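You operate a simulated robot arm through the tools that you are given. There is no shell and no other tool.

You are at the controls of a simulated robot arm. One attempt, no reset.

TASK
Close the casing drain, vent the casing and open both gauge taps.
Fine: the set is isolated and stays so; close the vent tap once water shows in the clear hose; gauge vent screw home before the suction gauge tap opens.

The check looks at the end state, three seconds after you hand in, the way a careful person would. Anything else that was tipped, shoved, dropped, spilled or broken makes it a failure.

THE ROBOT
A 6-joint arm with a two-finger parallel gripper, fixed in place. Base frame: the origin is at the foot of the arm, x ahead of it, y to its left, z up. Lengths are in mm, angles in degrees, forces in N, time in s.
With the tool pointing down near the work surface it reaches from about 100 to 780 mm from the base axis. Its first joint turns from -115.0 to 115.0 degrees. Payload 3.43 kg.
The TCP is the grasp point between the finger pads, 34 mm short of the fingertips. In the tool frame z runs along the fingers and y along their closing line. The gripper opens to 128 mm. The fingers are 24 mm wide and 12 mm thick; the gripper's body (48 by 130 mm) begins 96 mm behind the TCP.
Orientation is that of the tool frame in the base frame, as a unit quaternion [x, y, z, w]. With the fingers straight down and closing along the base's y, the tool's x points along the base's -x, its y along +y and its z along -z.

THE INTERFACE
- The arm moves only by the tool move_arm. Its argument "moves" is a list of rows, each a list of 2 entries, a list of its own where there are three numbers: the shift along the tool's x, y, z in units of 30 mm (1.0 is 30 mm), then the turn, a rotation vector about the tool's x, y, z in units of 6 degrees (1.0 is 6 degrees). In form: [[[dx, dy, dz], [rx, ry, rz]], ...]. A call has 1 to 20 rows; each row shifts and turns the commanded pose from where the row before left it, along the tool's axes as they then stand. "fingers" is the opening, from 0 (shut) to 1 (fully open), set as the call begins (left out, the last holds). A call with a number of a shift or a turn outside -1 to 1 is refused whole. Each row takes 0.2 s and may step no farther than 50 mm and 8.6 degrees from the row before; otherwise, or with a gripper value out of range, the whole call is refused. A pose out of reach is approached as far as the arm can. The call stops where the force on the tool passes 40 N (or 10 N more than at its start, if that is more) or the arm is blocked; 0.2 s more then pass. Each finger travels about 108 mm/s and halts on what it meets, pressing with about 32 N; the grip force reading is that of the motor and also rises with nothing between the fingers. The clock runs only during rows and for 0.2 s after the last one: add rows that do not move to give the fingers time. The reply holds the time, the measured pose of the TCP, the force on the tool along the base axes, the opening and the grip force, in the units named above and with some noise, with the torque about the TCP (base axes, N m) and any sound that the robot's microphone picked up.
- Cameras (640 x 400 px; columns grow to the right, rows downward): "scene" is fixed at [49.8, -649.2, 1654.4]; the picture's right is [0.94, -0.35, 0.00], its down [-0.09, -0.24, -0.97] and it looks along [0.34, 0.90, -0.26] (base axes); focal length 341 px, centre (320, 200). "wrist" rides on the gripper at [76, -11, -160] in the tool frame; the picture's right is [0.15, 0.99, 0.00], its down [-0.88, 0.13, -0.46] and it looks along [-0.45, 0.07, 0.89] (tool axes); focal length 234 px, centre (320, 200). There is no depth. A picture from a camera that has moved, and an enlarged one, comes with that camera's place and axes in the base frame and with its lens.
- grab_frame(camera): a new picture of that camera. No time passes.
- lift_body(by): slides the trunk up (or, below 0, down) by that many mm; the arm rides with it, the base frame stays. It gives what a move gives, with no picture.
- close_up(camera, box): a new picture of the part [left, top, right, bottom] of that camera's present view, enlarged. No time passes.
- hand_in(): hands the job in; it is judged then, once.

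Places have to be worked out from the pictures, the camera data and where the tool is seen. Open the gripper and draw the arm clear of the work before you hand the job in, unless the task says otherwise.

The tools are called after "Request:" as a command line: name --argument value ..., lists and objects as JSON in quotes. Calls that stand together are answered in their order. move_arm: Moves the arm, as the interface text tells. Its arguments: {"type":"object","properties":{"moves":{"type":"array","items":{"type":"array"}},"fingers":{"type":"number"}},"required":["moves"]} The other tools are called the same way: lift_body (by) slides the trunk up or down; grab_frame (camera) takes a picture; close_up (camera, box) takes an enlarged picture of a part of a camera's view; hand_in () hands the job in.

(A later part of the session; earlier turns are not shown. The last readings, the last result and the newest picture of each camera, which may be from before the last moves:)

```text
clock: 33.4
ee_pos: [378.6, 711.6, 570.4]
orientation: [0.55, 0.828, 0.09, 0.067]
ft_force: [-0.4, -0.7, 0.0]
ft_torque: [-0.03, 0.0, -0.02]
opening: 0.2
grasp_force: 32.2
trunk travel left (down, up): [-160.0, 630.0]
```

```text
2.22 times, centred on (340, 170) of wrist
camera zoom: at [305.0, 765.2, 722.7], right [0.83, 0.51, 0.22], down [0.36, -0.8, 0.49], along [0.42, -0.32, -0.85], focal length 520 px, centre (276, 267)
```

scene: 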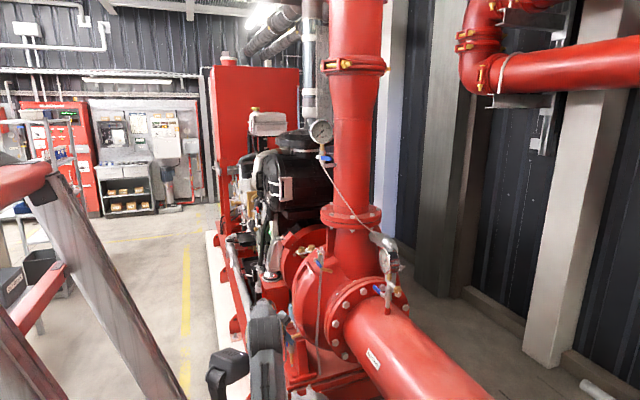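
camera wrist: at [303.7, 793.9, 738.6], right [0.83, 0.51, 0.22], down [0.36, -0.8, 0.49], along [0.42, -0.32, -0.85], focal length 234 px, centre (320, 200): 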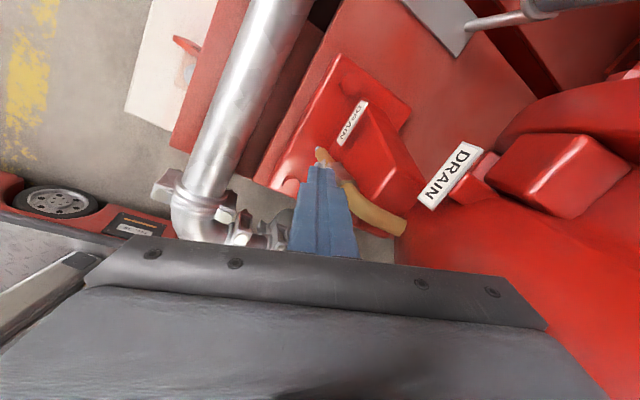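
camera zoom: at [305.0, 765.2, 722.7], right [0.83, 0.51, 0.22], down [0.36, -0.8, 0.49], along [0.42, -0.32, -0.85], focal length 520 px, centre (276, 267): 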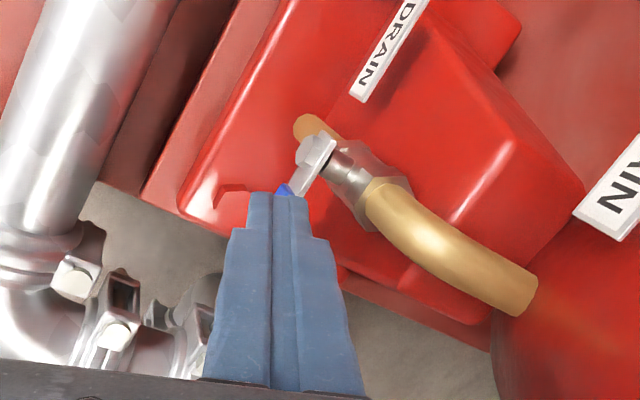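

The lever is turning toward -y under the fingertips. I continue down the arc to bring it to horizontal.

Request:
move_arm --moves '[[[-0.212, -0.175, 0.336], [0, 0, 0]], [[-0.12, -0.145, 0.377], [0, 0, 0]], [[0.0, -0.06, 0.2], [0, 0, 0]]]'

Request:
close_up --camera "wrist" --box '[260, 80, 420, 260]'

```text
clock: 33.9
ee_pos: [379.3, 705.6, 561.2]
orientation: [0.549, 0.828, 0.099, 0.062]
ft_force: [-15.1, -11.8, 30.2]
ft_torque: [-0.58, 0.16, -0.48]
opening: 0.0
grasp_force: 31.6
trunk travel left (down, up): [-160.0, 630.0]
stopped in row 2: the force on the tool passed its limit at 50 N (the readings are from after the stop); the commanded pose is now the measured one
```

```text
2.22 times, centred on (340, 170) of wrist
camera zoom: at [305.0, 755.9, 715.2], right [0.83, 0.51, 0.23], down [0.36, -0.8, 0.47], along [0.42, -0.31, -0.85], focal length 520 px, centre (276, 267)
```

zoom: 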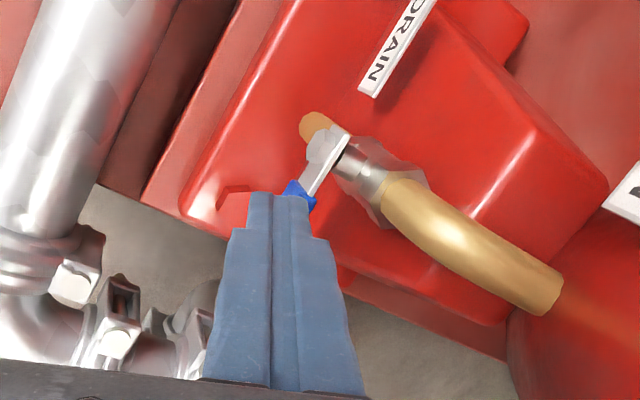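

A firm stop at tip height ~528 suggests the lever is at its horizontal end stop. I lift away and look.

Request:
move_arm --moves '[[[-0.005, 0.21, -0.864], [0, 0, 0]], [[-0.005, 0.21, -0.864], [0, 0, 0]], [[0.4, -0.5, -0.6], [0, 0, 0]], [[0.3, -0.5, -0.6], [0, 0, 0]]]'

Request:
grab_frame --camera "wrist"

Request:
close_up --camera "scene" --box '[240, 300, 340, 390]'

```text
clock: 34.9
ee_pos: [337.0, 708.4, 639.9]
orientation: [0.55, 0.827, 0.097, 0.065]
ft_force: [-1.3, -0.5, 0.3]
ft_torque: [-0.04, 0.02, 0.0]
opening: 0.0
grasp_force: 32.0
trunk travel left (down, up): [-160.0, 630.0]
```

```text
taken
camera wrist: at [264.3, 759.5, 793.0], right [0.83, 0.51, 0.23], down [0.36, -0.8, 0.47], along [0.42, -0.31, -0.85], focal length 234 px, centre (320, 200)
```

wrist: 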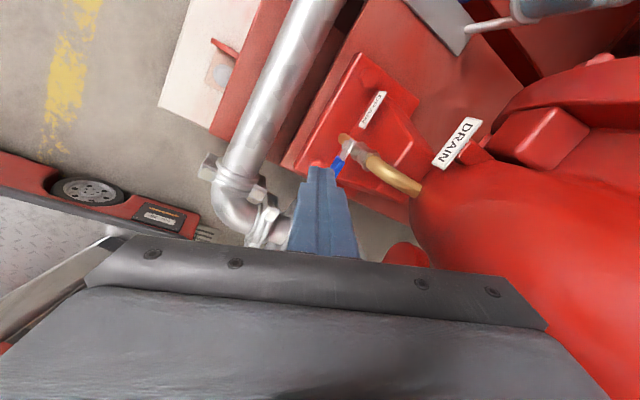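

```text
4.44 times, centred on (290, 345) of scene
camera zoom: at [49.8, -649.2, 1654.4], right [0.94, -0.35, 0.0], down [-0.09, -0.24, -0.97], along [0.34, 0.9, -0.26], focal length 1517 px, centre (453, -444)
```

zoom: 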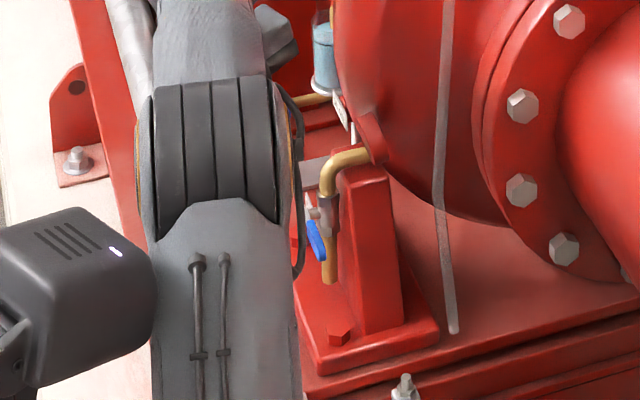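

The scene view shows the lever now horizontal toward -y and the water drip at the outlet gone. I zoom in once more with the wrist camera to verify it is fully at the stop.

Request:
close_up --camera "wrist" --box '[290, 90, 450, 210]'

Request:
close_up --camera "scene" --box '[275, 325, 315, 375]'

```text
3.33 times, centred on (370, 150) of wrist
camera zoom: at [264.3, 759.5, 793.0], right [0.83, 0.51, 0.23], down [0.36, -0.8, 0.47], along [0.42, -0.31, -0.85], focal length 781 px, centre (153, 367)
```

zoom: 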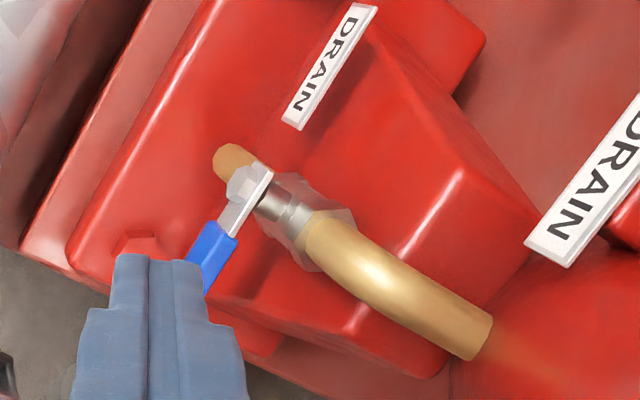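

```text
8.00 times, centred on (295, 350) of scene
camera zoom: at [49.8, -649.2, 1654.4], right [0.94, -0.35, 0.0], down [-0.09, -0.24, -0.97], along [0.34, 0.9, -0.26], focal length 2731 px, centre (520, -1000)
```

zoom: 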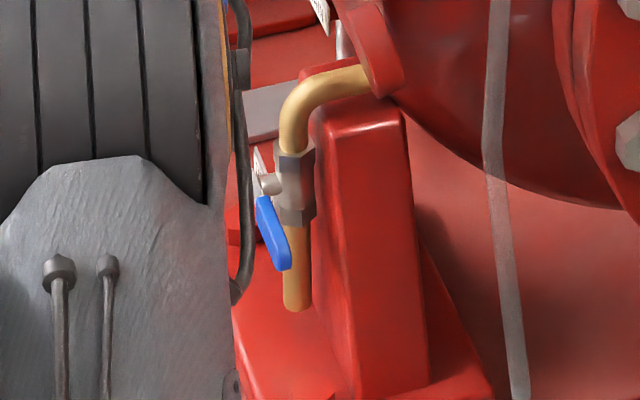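

The drain is closed. Next the vent: I raise the trunk 300 mm with the hand held well out in front of the casing, then look at the vent tap.

Request:
lift_body --by 300

Request:
grab_frame --camera "wrist"

Request:
grab_frame --camera "scene"

```text
clock: 37.9
ee_pos: [338.8, 709.4, 936.7]
orientation: [0.55, 0.827, 0.096, 0.063]
ft_force: [0.0, -0.1, 0.7]
ft_torque: [0.02, -0.01, 0.01]
opening: 0.0
grasp_force: 32.5
trunk travel left (down, up): [-460.0, 330.0]
```

```text
taken
camera wrist: at [265.1, 760.8, 1091.2], right [0.83, 0.51, 0.23], down [0.36, -0.8, 0.47], along [0.42, -0.31, -0.85], focal length 234 px, centre (320, 200)
```

wrist: 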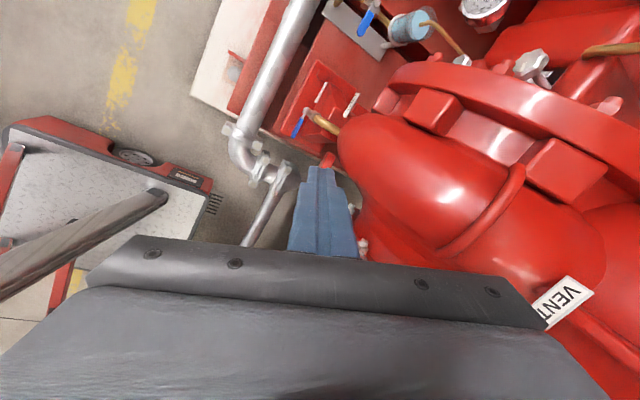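

```text
taken
```

scene: 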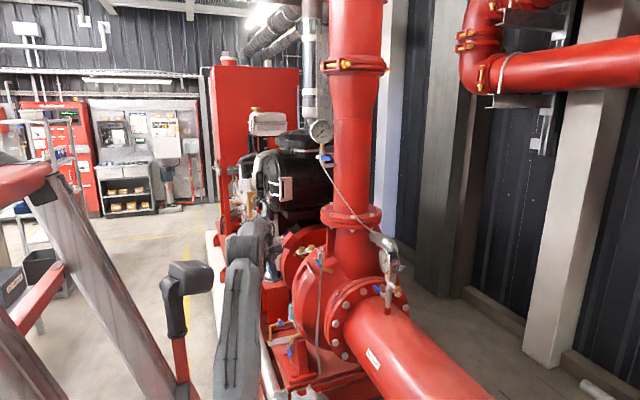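

No x shift this time. I zoom the scene camera on the drain and the vent.

Request:
close_up --camera "scene" --box '[255, 310, 325, 370]'

Request:
close_up --camera "scene" --box '[295, 240, 355, 290]'

Request:
close_up --camera "scene" --box '[360, 225, 420, 315]'

```text
6.67 times, centred on (290, 340) of scene
camera zoom: at [49.8, -649.2, 1654.4], right [0.94, -0.35, 0.0], down [-0.09, -0.24, -0.97], along [0.34, 0.9, -0.26], focal length 2276 px, centre (520, -733)
```

zoom: 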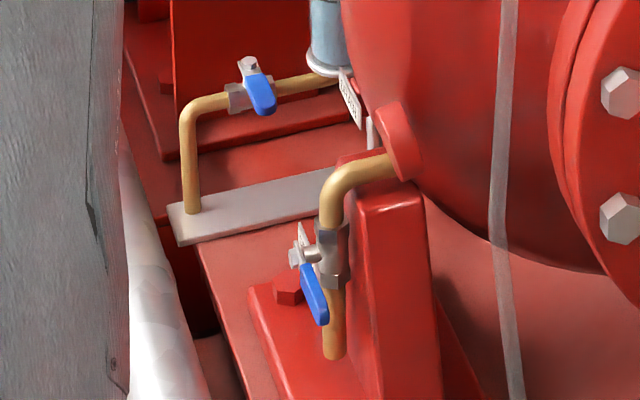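

```text
8.00 times, centred on (325, 265) of scene
camera zoom: at [49.8, -649.2, 1654.4], right [0.94, -0.35, 0.0], down [-0.09, -0.24, -0.97], along [0.34, 0.9, -0.26], focal length 2731 px, centre (280, -320)
```

zoom: 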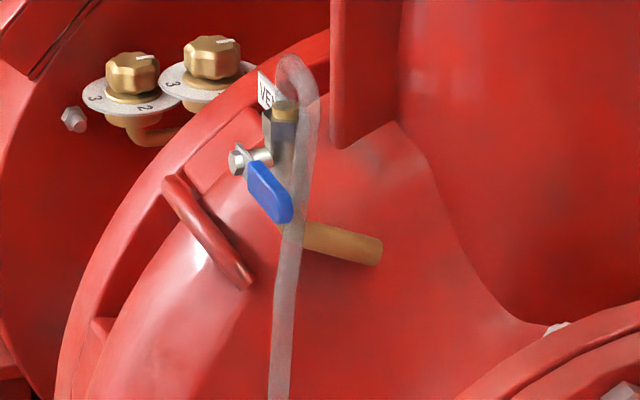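

```text
4.44 times, centred on (390, 270) of scene
camera zoom: at [49.8, -649.2, 1654.4], right [0.94, -0.35, 0.0], down [-0.09, -0.24, -0.97], along [0.34, 0.9, -0.26], focal length 1517 px, centre (9, -111)
```

zoom: 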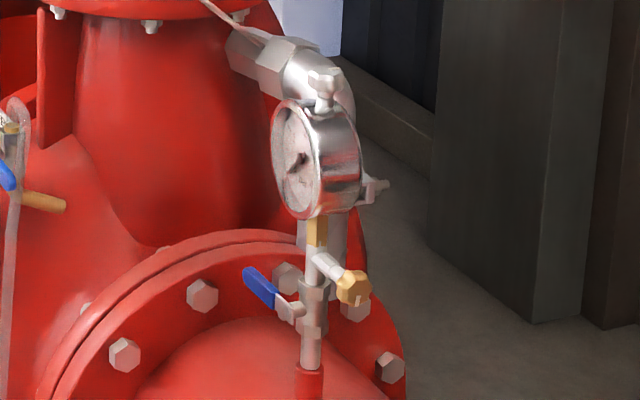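

The drain lever is horizontal (closed). The vent lever points -y like a closed tap and should lift to vertical to open. I move the hand back to y≈560 and pitch it up for a clear view of the vent.

Request:
move_arm --moves '[[[-0.924, -0.286, -0.475], [0, 0, 0]], [[-0.924, -0.286, -0.475], [0, 0, 0]], [[-0.924, -0.286, -0.475], [0, 0, 0]], [[-0.924, -0.286, -0.475], [0, 0, 0]], [[-0.924, -0.286, -0.475], [0, 0, 0]], [[0, 0, 0], [-1, 0, 0]], [[0, 0, 0], [-1, 0, 0]], [[0, 0, 0], [-1, 0, 0]], [[0, 0, 0], [-1, 0, 0]], [[0, 0, 0], [-1, 0, 0]], [[0, 0, 0], [-1, 0, 0]]]'

Request:
grab_frame --camera "wrist"

Request:
grab_frame --camera "scene"

```text
clock: 40.3
ee_pos: [361.5, 562.2, 1030.6]
orientation: [0.501, 0.779, 0.313, 0.209]
ft_force: [0.5, 0.6, -0.4]
ft_torque: [-0.04, -0.01, -0.05]
opening: 0.0
grasp_force: 31.8
out of reach, approached as far as the arm can: row 10, 11
trunk travel left (down, up): [-460.0, 330.0]
```

```text
taken
camera wrist: at [221.2, 584.8, 1136.2], right [0.58, 0.43, 0.69], down [0.15, -0.89, 0.43], along [0.8, -0.15, -0.59], focal length 234 px, centre (320, 200)
```

wrist: 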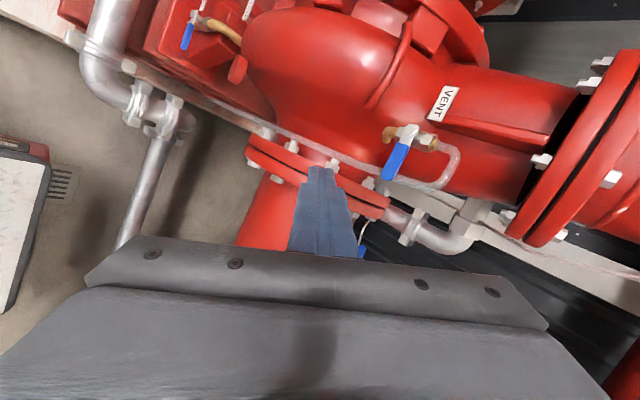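

```text
taken
```

scene: 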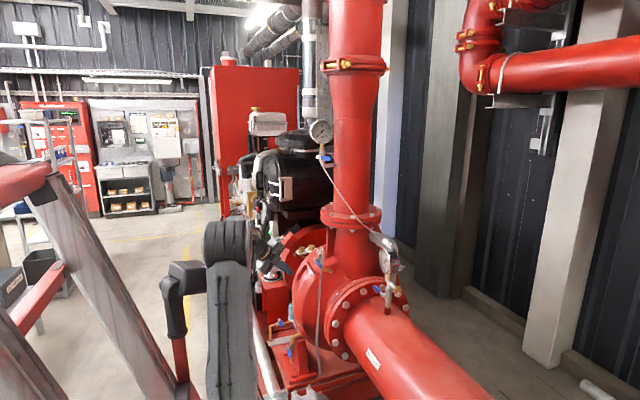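

Good view of the vent. I enlarge it.

Request:
close_up --camera "wrist" --box '[350, 90, 490, 210]'

```text
3.33 times, centred on (420, 150) of wrist
camera zoom: at [221.2, 584.8, 1136.2], right [0.58, 0.43, 0.69], down [0.15, -0.89, 0.43], along [0.8, -0.15, -0.59], focal length 781 px, centre (-13, 367)
```

zoom: 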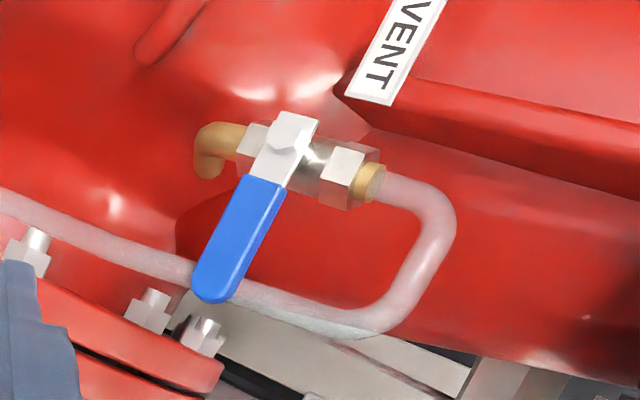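

The vent hub is at about (526, 670, 996), lever tip (524, 604, 995), with the hose hanging just behind the tip at y≈605. I bring the closed fingertips under the lever's inner half (y≈637), staying short of the hose.

Request:
move_arm --moves '[[[0.061, 0.428, 0.839], [0, 0, 0]], [[0.061, 0.428, 0.839], [0, 0, 0]], [[0.061, 0.428, 0.839], [0, 0, 0]], [[0.061, 0.428, 0.839], [0, 0, 0]], [[0.061, 0.428, 0.839], [0, 0, 0]], [[0, 0, 0], [0, 0, 0]]]'

Request:
close_up --camera "wrist" --box '[240, 60, 440, 260]'

Request:
close_up --camera "scene" --box '[285, 235, 355, 295]'

```text
clock: 41.7
ee_pos: [488.2, 623.0, 993.8]
orientation: [0.507, 0.77, 0.324, 0.215]
ft_force: [0.0, -0.6, -0.4]
ft_torque: [-0.01, 0.0, -0.01]
opening: 0.1
grasp_force: 32.8
out of reach, approached as far as the arm can: row 1
trunk travel left (down, up): [-460.0, 330.0]
```

```text
2.00 times, centred on (340, 160) of wrist
camera zoom: at [346.1, 644.1, 1098.2], right [0.58, 0.41, 0.71], down [0.13, -0.9, 0.41], along [0.81, -0.15, -0.57], focal length 468 px, centre (280, 280)
```

zoom: 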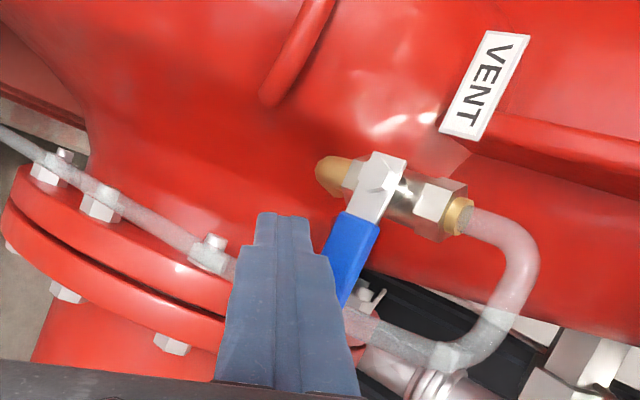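

```text
6.67 times, centred on (320, 265) of scene
camera zoom: at [49.8, -649.2, 1654.4], right [0.94, -0.35, 0.0], down [-0.09, -0.24, -0.97], along [0.34, 0.9, -0.26], focal length 2276 px, centre (320, -233)
```

zoom: 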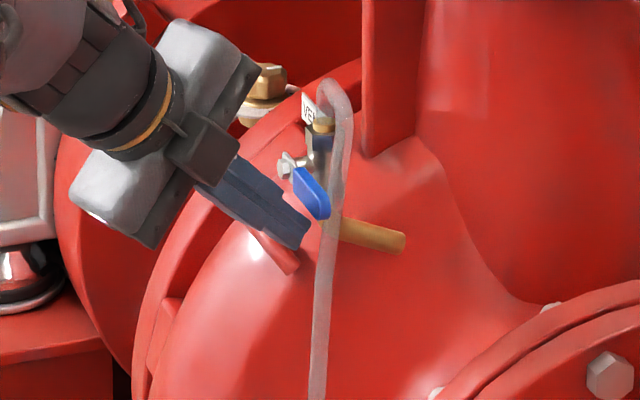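

The fingertips sit just below the lever with the hose clear to the side. I move 9 mm forward and lift gently to start raising the lever.

Request:
move_arm --moves '[[[-0.119, 0.192, 0.198], [0, 0, 0]], [[-0.001, 0.239, -0.233], [0, 0, 0]], [[0.03, 0.248, -0.224], [0, 0, 0]]]'

Request:
close_up --camera "wrist" --box '[240, 60, 440, 260]'

Request:
close_up --camera "scene" --box '[285, 235, 355, 295]'

```text
clock: 42.5
ee_pos: [496.2, 625.7, 1015.2]
orientation: [0.507, 0.769, 0.324, 0.215]
ft_force: [-6.9, -2.9, -1.7]
ft_torque: [-0.08, 0.13, 0.07]
opening: 0.2
grasp_force: 32.5
trunk travel left (down, up): [-460.0, 330.0]
```

```text
2.00 times, centred on (340, 160) of wrist
camera zoom: at [353.3, 647.8, 1118.4], right [0.58, 0.41, 0.71], down [0.13, -0.9, 0.41], along [0.81, -0.15, -0.57], focal length 468 px, centre (280, 280)
```

zoom: 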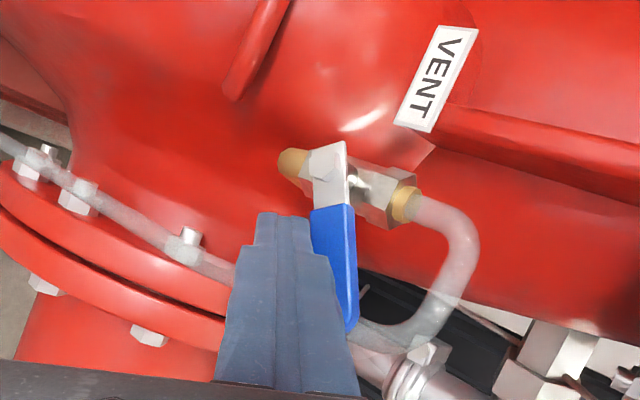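

```text
6.67 times, centred on (320, 265) of scene
camera zoom: at [49.8, -649.2, 1654.4], right [0.94, -0.35, 0.0], down [-0.09, -0.24, -0.97], along [0.34, 0.9, -0.26], focal length 2276 px, centre (320, -233)
```

zoom: 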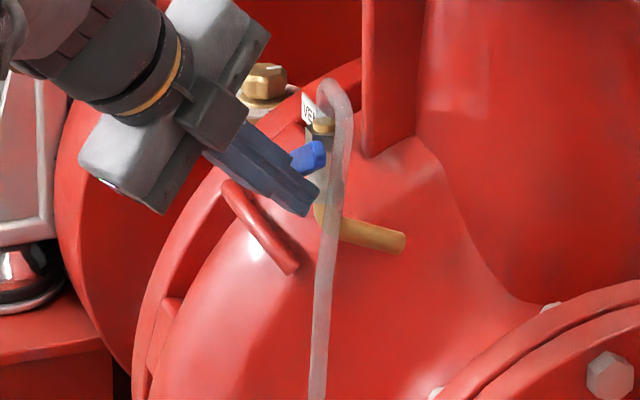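

The lever is lifting easily (≈7 N). I continue along its arc.

Request:
move_arm --moves '[[[0.06, 0.257, -0.215], [0, 0, 0]], [[0.091, 0.267, -0.205], [0, 0, 0]], [[0.153, 0.261, -0.163], [0, 0, 0]], [[0.214, 0.232, -0.098], [0, 0, 0]]]'

Request:
close_up --camera "wrist" --box '[240, 60, 440, 260]'

Request:
close_up --camera "scene" --box '[285, 235, 355, 295]'

```text
clock: 43.5
ee_pos: [497.2, 638.3, 1047.9]
orientation: [0.508, 0.769, 0.32, 0.217]
ft_force: [-5.6, -22.1, -10.6]
ft_torque: [-0.63, 0.32, -0.44]
opening: 0.0
grasp_force: 32.2
trunk travel left (down, up): [-460.0, 330.0]
```

```text
2.00 times, centred on (340, 160) of wrist
camera zoom: at [354.8, 662.7, 1152.3], right [0.58, 0.41, 0.7], down [0.13, -0.9, 0.42], along [0.81, -0.15, -0.57], focal length 468 px, centre (280, 280)
```

zoom: 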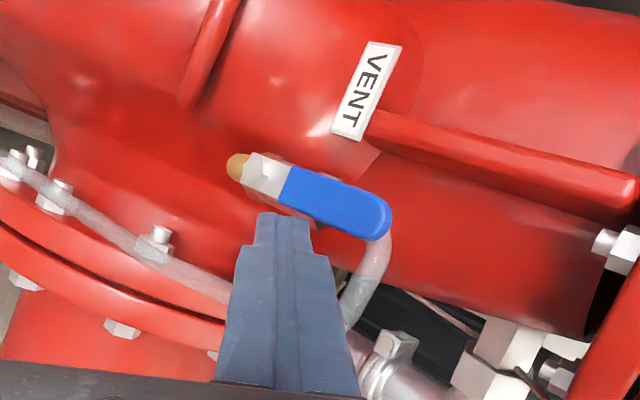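

```text
6.67 times, centred on (320, 265) of scene
camera zoom: at [49.8, -649.2, 1654.4], right [0.94, -0.35, 0.0], down [-0.09, -0.24, -0.97], along [0.34, 0.9, -0.26], focal length 2276 px, centre (320, -233)
```

zoom: 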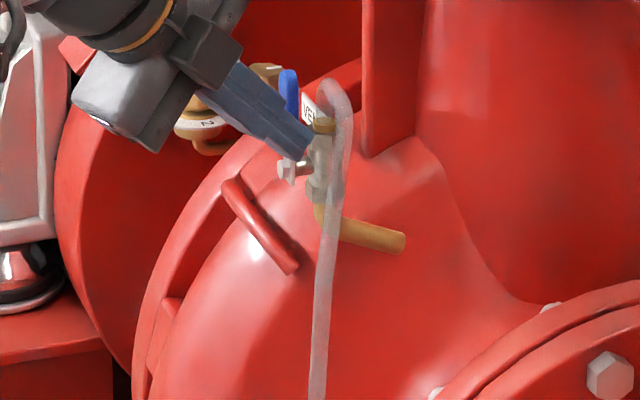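

The vent lever is vertical, in line with its body: open, at its stop. I retract and swing to the lever's +y side, ready to close it when water shows.

Request:
move_arm --moves '[[[-0.12, -0.04, -0.98], [0, 0, 0]], [[0, 0, -1], [0, 0, 0]], [[0.919, 0.515, 0.048], [0, 0, 0]], [[0.919, 0.515, 0.048], [0, 0, 0]]]'

Request:
close_up --camera "wrist" --box '[240, 60, 440, 260]'

Request:
close_up --camera "scene" --box '[285, 235, 355, 355]'

```text
clock: 44.5
ee_pos: [458.4, 679.3, 1112.2]
orientation: [0.507, 0.769, 0.324, 0.215]
ft_force: [0.8, -0.3, 0.9]
ft_torque: [-0.01, 0.03, 0.03]
opening: 0.0
grasp_force: 32.1
trunk travel left (down, up): [-460.0, 330.0]
```

```text
2.00 times, centred on (340, 160) of wrist
camera zoom: at [316.0, 701.6, 1215.6], right [0.58, 0.41, 0.71], down [0.13, -0.9, 0.41], along [0.81, -0.15, -0.57], focal length 468 px, centre (280, 280)
```

zoom: 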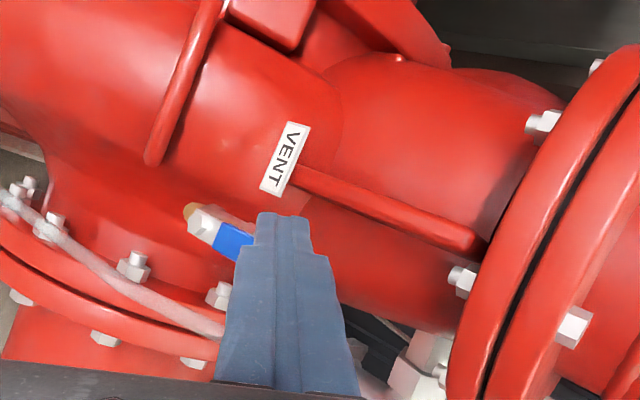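

```text
3.33 times, centred on (320, 295) of scene
camera zoom: at [49.8, -649.2, 1654.4], right [0.94, -0.35, 0.0], down [-0.09, -0.24, -0.97], along [0.34, 0.9, -0.26], focal length 1138 px, centre (320, -117)
```

zoom: 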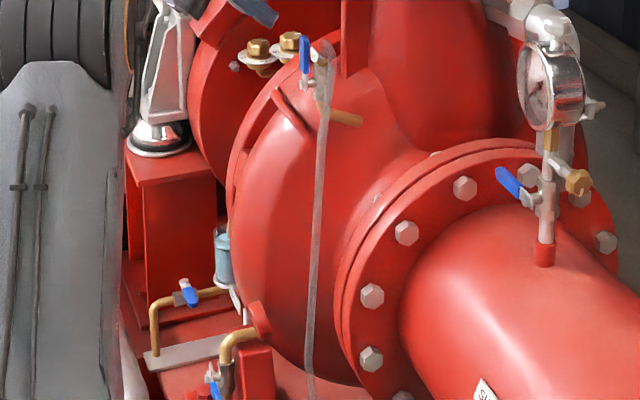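

No water in the hose yet. I advance to the ready position beside the lever's +y face and keep watching.

Request:
move_arm --moves '[[[0, 0, 0.95], [0, 0, 0]], [[0, 0, 0.95], [0, 0, 0]]]'

Request:
close_up --camera "wrist" --box '[240, 60, 440, 260]'

Request:
close_up --camera "scene" --box '[285, 235, 355, 355]'

```text
clock: 45.1
ee_pos: [497.0, 697.9, 1069.1]
orientation: [0.508, 0.768, 0.325, 0.216]
ft_force: [0.3, 1.3, 1.0]
ft_torque: [0.02, 0.05, 0.02]
opening: 0.2
grasp_force: 31.9
trunk travel left (down, up): [-460.0, 330.0]
```

```text
2.00 times, centred on (340, 160) of wrist
camera zoom: at [353.4, 719.4, 1173.9], right [0.58, 0.41, 0.71], down [0.13, -0.9, 0.41], along [0.81, -0.15, -0.57], focal length 468 px, centre (280, 280)
```

zoom: 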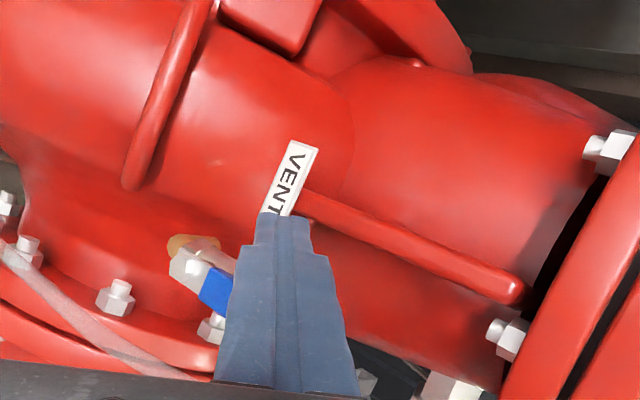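

```text
3.33 times, centred on (320, 295) of scene
camera zoom: at [49.8, -649.2, 1654.4], right [0.94, -0.35, 0.0], down [-0.09, -0.24, -0.97], along [0.34, 0.9, -0.26], focal length 1138 px, centre (320, -117)
```

zoom: 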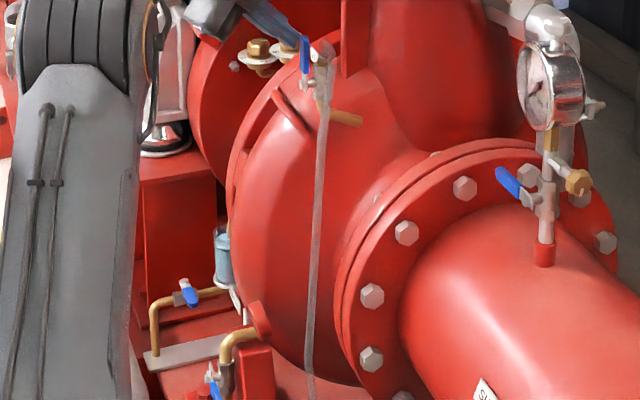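

In position; the hose is still empty. I wait about a second and look again.

Request:
move_arm --moves '[[[0, 0, 0], [0, 0, 0]], [[0, 0, 0], [0, 0, 0]], [[0, 0, 0], [0, 0, 0]], [[0, 0, 0], [0, 0, 0]], [[0, 0, 0], [0, 0, 0]]]'

Request:
close_up --camera "scene" --box '[285, 235, 355, 355]'

```text
clock: 46.3
ee_pos: [496.1, 697.7, 1069.0]
orientation: [0.507, 0.769, 0.325, 0.214]
ft_force: [-0.3, -0.5, 0.0]
ft_torque: [-0.03, 0.04, 0.02]
opening: 0.0
grasp_force: 32.1
trunk travel left (down, up): [-460.0, 330.0]
```

```text
3.33 times, centred on (320, 295) of scene
camera zoom: at [49.8, -649.2, 1654.4], right [0.94, -0.35, 0.0], down [-0.09, -0.24, -0.97], along [0.34, 0.9, -0.26], focal length 1138 px, centre (320, -117)
```

zoom: 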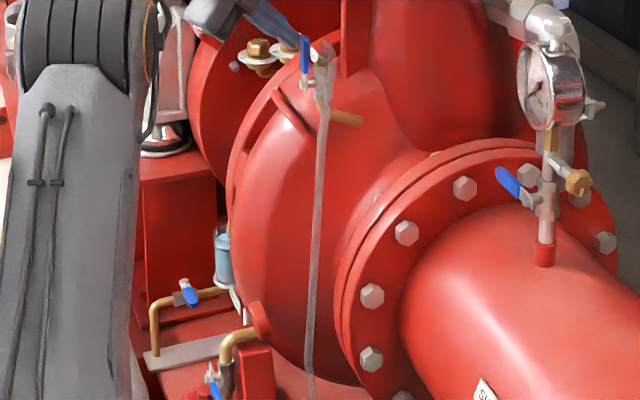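

Still no water visible. I wait another ~1.5 s and check the hose closely.

Request:
move_arm --moves '[[[0, 0, 0], [0, 0, 0]], [[0, 0, 0], [0, 0, 0]], [[0, 0, 0], [0, 0, 0]], [[0, 0, 0], [0, 0, 0]], [[0, 0, 0], [0, 0, 0]], [[0, 0, 0], [0, 0, 0]], [[0, 0, 0], [0, 0, 0]]]'

Request:
close_up --camera "scene" --box '[300, 240, 345, 290]'

```text
clock: 47.9
ee_pos: [495.7, 697.3, 1069.7]
orientation: [0.506, 0.77, 0.324, 0.215]
ft_force: [0.1, -0.5, 0.2]
ft_torque: [0.01, 0.01, 0.02]
opening: 0.0
grasp_force: 32.2
trunk travel left (down, up): [-460.0, 330.0]
```

```text
8.00 times, centred on (322, 265) of scene
camera zoom: at [49.8, -649.2, 1654.4], right [0.94, -0.35, 0.0], down [-0.09, -0.24, -0.97], along [0.34, 0.9, -0.26], focal length 2731 px, centre (300, -320)
```

zoom: 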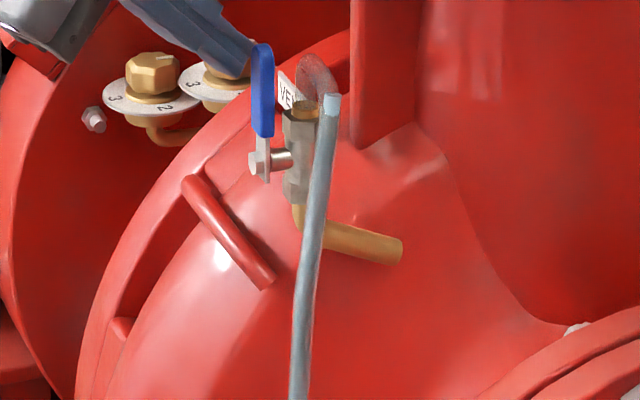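

Water now shows in the hose (bluish column). I push the vent lever back down toward -y at once.

Request:
move_arm --moves '[[[-0.49, -0.243, -0.057], [0, 0, 0]], [[-0.54, -0.162, -0.165], [0, 0, 0]], [[-0.263, -0.127, -0.033], [0, 0, 0]], [[-0.307, -0.235, 0.046], [0, 0, 0]]]'

Request:
close_up --camera "scene" --box '[285, 235, 355, 295]'

Request:
close_up --camera "wrist" --box '[240, 60, 440, 260]'

```text
clock: 48.9
ee_pos: [493.5, 646.5, 1058.4]
orientation: [0.507, 0.769, 0.325, 0.215]
ft_force: [-1.8, 0.7, 0.2]
ft_torque: [0.06, 0.05, 0.0]
opening: 0.1
grasp_force: 31.9
trunk travel left (down, up): [-460.0, 330.0]
```

```text
6.67 times, centred on (320, 265) of scene
camera zoom: at [49.8, -649.2, 1654.4], right [0.94, -0.35, 0.0], down [-0.09, -0.24, -0.97], along [0.34, 0.9, -0.26], focal length 2276 px, centre (320, -233)
```

zoom: 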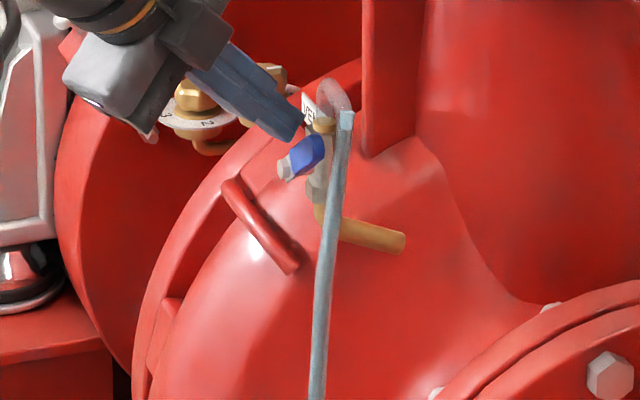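

```text
2.00 times, centred on (340, 160) of wrist
camera zoom: at [350.6, 668.8, 1162.6], right [0.58, 0.41, 0.71], down [0.13, -0.9, 0.41], along [0.81, -0.15, -0.57], focal length 468 px, centre (280, 280)
```

zoom: 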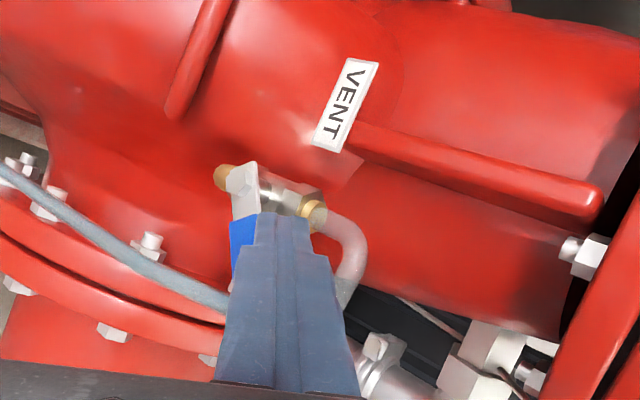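

The lever is following. I complete the arc downward to horizontal.

Request:
move_arm --moves '[[[-0.244, -0.289, 0.135], [0, 0, 0]], [[-0.122, -0.312, 0.231], [0, 0, 0]], [[-0.03, -0.284, 0.259], [0, 0, 0]], [[0, -0.12, 0.116], [0, 0, 0]]]'

Request:
close_up --camera "scene" --box '[285, 235, 355, 295]'

Request:
close_up --camera "wrist" --box '[240, 60, 440, 260]'

```text
clock: 49.8
ee_pos: [494.6, 634.8, 1038.4]
orientation: [0.506, 0.767, 0.332, 0.213]
ft_force: [-50.3, -32.3, 28.4]
ft_torque: [-1.03, 0.93, -0.85]
opening: 0.2
grasp_force: 32.1
trunk travel left (down, up): [-460.0, 330.0]
stopped in row 4: the force on the tool passed its limit at 45 N (the readings are from after the stop); the commanded pose is now the measured one
```

```text
6.67 times, centred on (320, 265) of scene
camera zoom: at [49.8, -649.2, 1654.4], right [0.94, -0.35, 0.0], down [-0.09, -0.24, -0.97], along [0.34, 0.9, -0.26], focal length 2276 px, centre (320, -233)
```

zoom: 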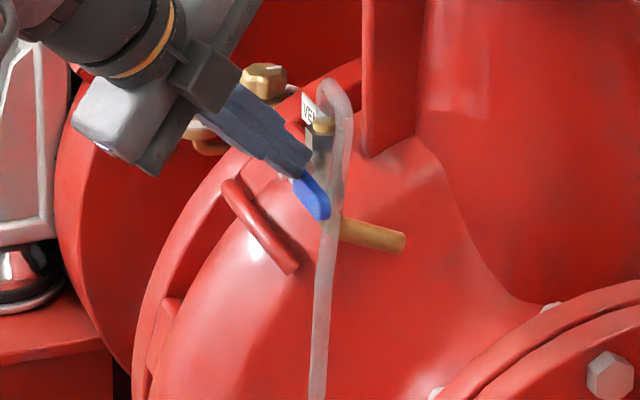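

```text
2.00 times, centred on (340, 160) of wrist
camera zoom: at [351.1, 654.1, 1141.1], right [0.57, 0.4, 0.72], down [0.13, -0.91, 0.4], along [0.81, -0.13, -0.57], focal length 468 px, centre (280, 280)
```

zoom: 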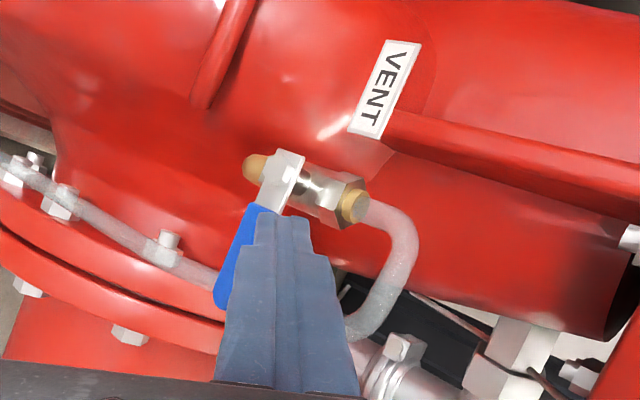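

The vent lever is back at its closed stop, and the flow in the hose has ended. I retract straight back to release the pressure and check it.

Request:
move_arm --moves '[[[0, 0.1, -0.5], [0, 0, 0]], [[0, 0, -1], [0, 0, 0]], [[0, 0, -1], [0, 0, 0]], [[0, 0, -1], [0, 0, 0]]]'

Request:
close_up --camera "scene" --box '[295, 240, 355, 290]'

Request:
grab_frame --camera "wrist"

```text
clock: 50.8
ee_pos: [434.5, 605.3, 1107.7]
orientation: [0.507, 0.768, 0.329, 0.214]
ft_force: [0.3, 0.3, -0.4]
ft_torque: [-0.01, -0.01, -0.01]
opening: 0.0
grasp_force: 31.9
trunk travel left (down, up): [-460.0, 330.0]
```

```text
8.00 times, centred on (325, 265) of scene
camera zoom: at [49.8, -649.2, 1654.4], right [0.94, -0.35, 0.0], down [-0.09, -0.24, -0.97], along [0.34, 0.9, -0.26], focal length 2731 px, centre (280, -320)
```

zoom: 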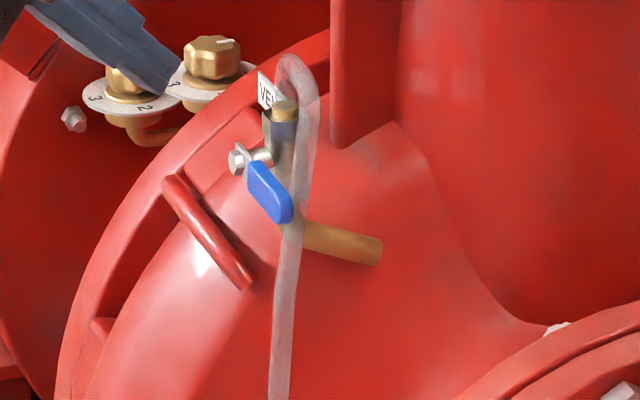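

```text
taken
camera wrist: at [290.2, 625.7, 1210.2], right [0.57, 0.4, 0.71], down [0.13, -0.91, 0.4], along [0.81, -0.14, -0.57], focal length 234 px, centre (320, 200)
```

wrist: 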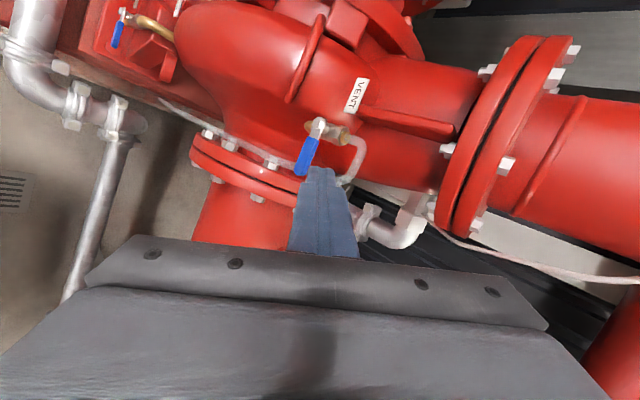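

The vent tap is closed exactly as before and the casing has been vented. Next is the discharge gauge tap around (582, 744, 1444); I raise the trunk 250 mm with the hand clear and look.

Request:
lift_body --by 250

Request:
grab_frame --camera "wrist"

Request:
close_up --camera "scene" --box '[295, 110, 375, 175]'

```text
clock: 53.4
ee_pos: [433.0, 605.7, 1357.0]
orientation: [0.507, 0.767, 0.33, 0.214]
ft_force: [0.7, -0.4, 0.4]
ft_torque: [0.01, 0.04, -0.01]
opening: 0.0
grasp_force: 32.1
trunk travel left (down, up): [-710.0, 80.0]
```

```text
taken
camera wrist: at [289.6, 626.1, 1460.3], right [0.57, 0.4, 0.72], down [0.13, -0.91, 0.4], along [0.81, -0.14, -0.57], focal length 234 px, centre (320, 200)
```

wrist: 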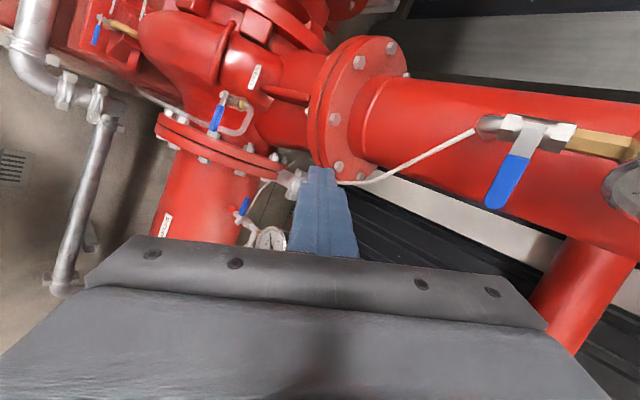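

```text
6.15 times, centred on (335, 142) of scene
camera zoom: at [49.8, -649.2, 1654.4], right [0.94, -0.35, 0.0], down [-0.09, -0.24, -0.97], along [0.34, 0.9, -0.26], focal length 2101 px, centre (228, 554)
```

zoom: 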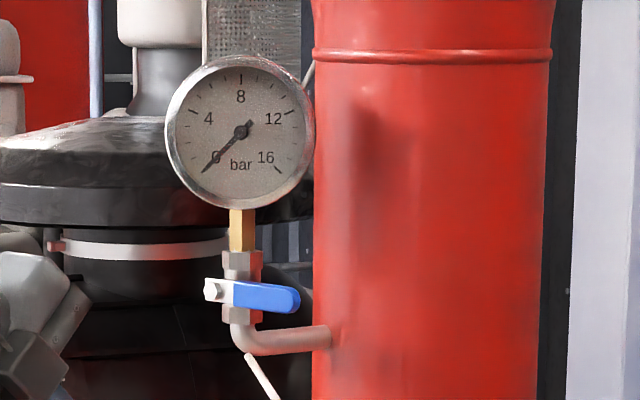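

The discharge tap hub is at about (560, 732, 1452), its lever horizontal to (597, 660, 1454) - closed, to be lifted in line with the vertical stem. I raise the trunk to its top and pitch the hand up a bit for reach.

Request:
lift_body --by 80

Request:
move_arm --moves '[[[0, 0, 0], [-1, 0, 0]], [[0, 0, 0], [-1, 0, 0]], [[0, 0, 0], [-1, 0, 0]]]'

Request:
grab_frame --camera "wrist"

Request:
grab_frame --camera "scene"

```text
clock: 54.6
ee_pos: [432.6, 605.7, 1436.4]
orientation: [0.506, 0.768, 0.329, 0.213]
ft_force: [0.6, 1.0, 0.0]
ft_torque: [0.04, -0.01, -0.01]
opening: 0.0
grasp_force: 31.8
trunk travel left (down, up): [-790.0, 0.0]
```

```text
clock: 55.4
ee_pos: [439.0, 610.3, 1452.0]
orientation: [0.474, 0.722, 0.421, 0.277]
ft_force: [-0.2, 0.5, -0.1]
ft_torque: [0.0, 0.02, -0.01]
opening: 0.0
grasp_force: 32.0
out of reach, approached as far as the arm can: row 3
trunk travel left (down, up): [-790.0, 0.0]
```

```text
taken
camera wrist: at [276.2, 621.0, 1521.0], right [0.39, 0.33, 0.86], down [0.05, -0.94, 0.34], along [0.92, -0.09, -0.38], focal length 234 px, centre (320, 200)
```

wrist: 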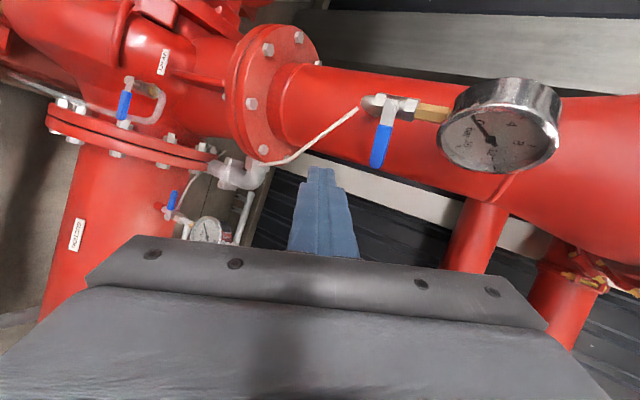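

```text
taken
```

scene: 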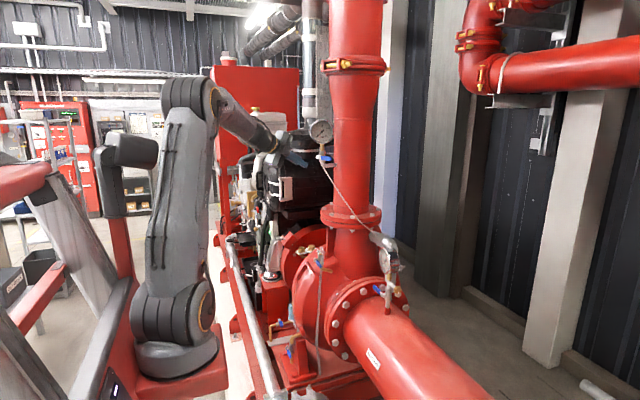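

Now the tap and its gauge are clear in the wrist view; I enlarge it.

Request:
close_up --camera "wrist" --box '[340, 60, 580, 200]'

Request:
close_up --camera "scene" --box '[280, 110, 360, 175]'

```text
2.67 times, centred on (460, 130) of wrist
camera zoom: at [276.2, 621.0, 1521.0], right [0.39, 0.33, 0.86], down [0.05, -0.94, 0.34], along [0.92, -0.09, -0.38], focal length 624 px, centre (-53, 387)
```

zoom: 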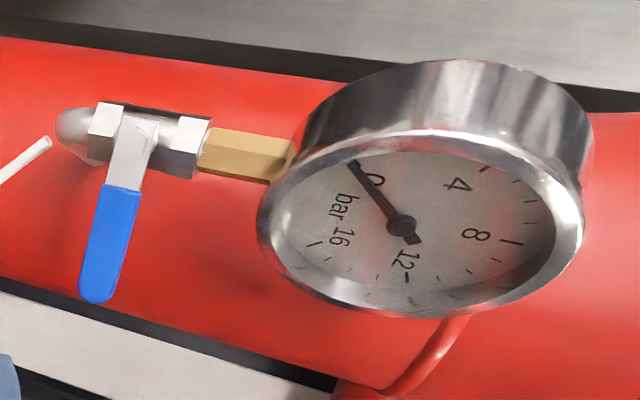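

```text
6.15 times, centred on (320, 142) of scene
camera zoom: at [49.8, -649.2, 1654.4], right [0.94, -0.35, 0.0], down [-0.09, -0.24, -0.97], along [0.34, 0.9, -0.26], focal length 2101 px, centre (320, 554)
```

zoom: 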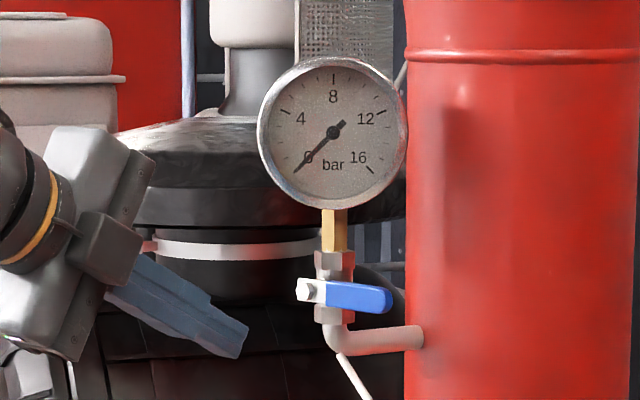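

The gauge sits too low for the lever to swing up past it, so the likely opening direction is down; I'll test gently. I raise the hand and bring it forward to above the lever, stopping short to check.

Request:
move_arm --moves '[[[0, 0.87, -0.492], [0, 0, 0]], [[0, 0.87, -0.492], [0, 0, 0]], [[-0.1, 0.425, 0.7525], [0, 0, 0]], [[-0.1, 0.425, 0.7525], [0, 0, 0]], [[-0.1, 0.425, 0.7525], [0, 0, 0]], [[-0.1, 0.425, 0.7525], [0, 0, 0]]]'

Request:
grab_frame --camera "wrist"

Request:
close_up --camera "scene" --box '[270, 100, 370, 180]'

```text
clock: 56.8
ee_pos: [538.5, 639.1, 1511.5]
orientation: [0.473, 0.723, 0.421, 0.276]
ft_force: [0.3, 0.1, -0.4]
ft_torque: [-0.01, 0.0, 0.01]
opening: 0.2
grasp_force: 33.0
trunk travel left (down, up): [-790.0, 0.0]
```

```text
taken
camera wrist: at [375.2, 650.6, 1580.8], right [0.39, 0.33, 0.86], down [0.05, -0.94, 0.34], along [0.92, -0.09, -0.38], focal length 234 px, centre (320, 200)
```

wrist: 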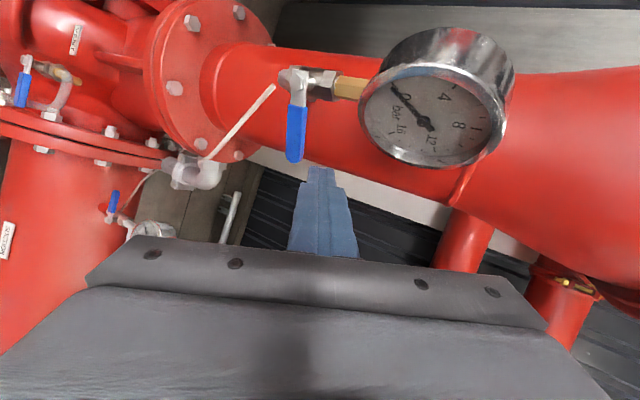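

```text
5.00 times, centred on (320, 140) of scene
camera zoom: at [49.8, -649.2, 1654.4], right [0.94, -0.35, 0.0], down [-0.09, -0.24, -0.97], along [0.34, 0.9, -0.26], focal length 1707 px, centre (320, 500)
```

zoom: 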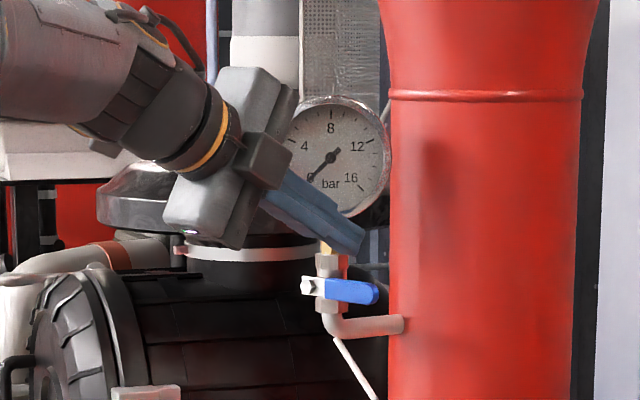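

The hand reached (538.5, 639, 1511.5), above and short of the lever. I zoom in to refine the lever's location.

Request:
close_up --camera "wrist" --box '[250, 50, 390, 190]'

```text
2.86 times, centred on (320, 120) of wrist
camera zoom: at [375.2, 650.6, 1580.8], right [0.39, 0.33, 0.86], down [0.05, -0.94, 0.34], along [0.92, -0.09, -0.38], focal length 669 px, centre (320, 429)
```

zoom: 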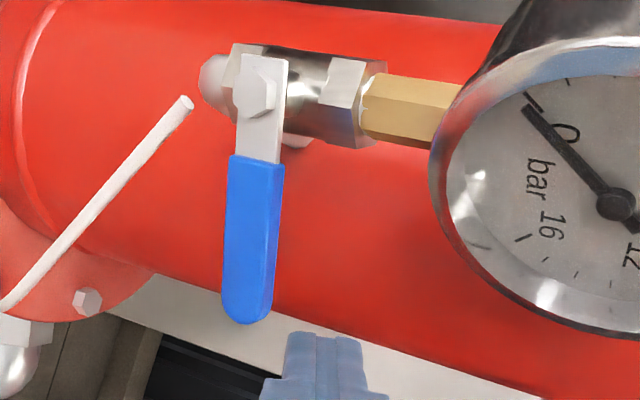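

Refined: hub (560, 726, 1447), lever end (593, 659, 1448). I place the fingertips just above the lever's outer half and push down softly to test the direction.

Request:
move_arm --moves '[[[0.232, 0.068, 0.715], [0, 0, 0]], [[0.232, 0.068, 0.715], [0, 0, 0]], [[0, -0.3, 0.17], [0, 0, 0]], [[0, -0.3, 0.17], [0, 0, 0]]]'

Request:
close_up --camera "wrist" --box '[230, 40, 430, 240]'

Request:
close_up --camera "scene" --box '[290, 110, 370, 180]'

```text
clock: 57.8
ee_pos: [570.1, 668.3, 1470.0]
orientation: [0.475, 0.722, 0.422, 0.275]
ft_force: [3.6, -1.1, 2.0]
ft_torque: [0.05, -0.09, -0.04]
opening: 0.1
grasp_force: 31.7
trunk travel left (down, up): [-790.0, 0.0]
```

```text
2.00 times, centred on (330, 140) of wrist
camera zoom: at [406.9, 680.1, 1540.1], right [0.39, 0.33, 0.86], down [0.05, -0.94, 0.34], along [0.92, -0.09, -0.38], focal length 468 px, centre (300, 320)
```

zoom: 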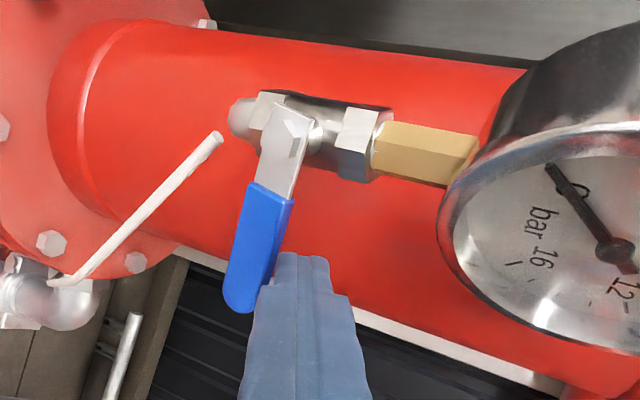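

```text
5.71 times, centred on (330, 145) of scene
camera zoom: at [49.8, -649.2, 1654.4], right [0.94, -0.35, 0.0], down [-0.09, -0.24, -0.97], along [0.34, 0.9, -0.26], focal length 1951 px, centre (263, 514)
```

zoom: 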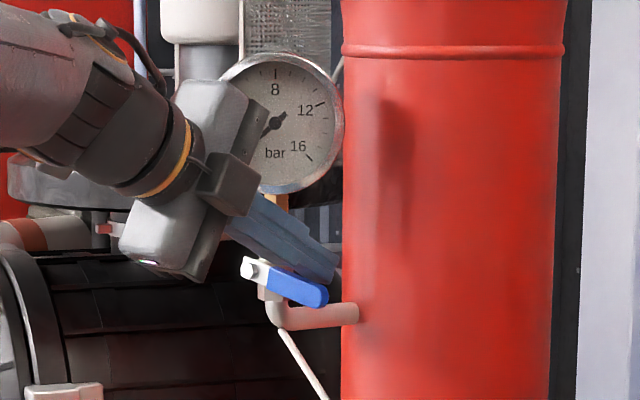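

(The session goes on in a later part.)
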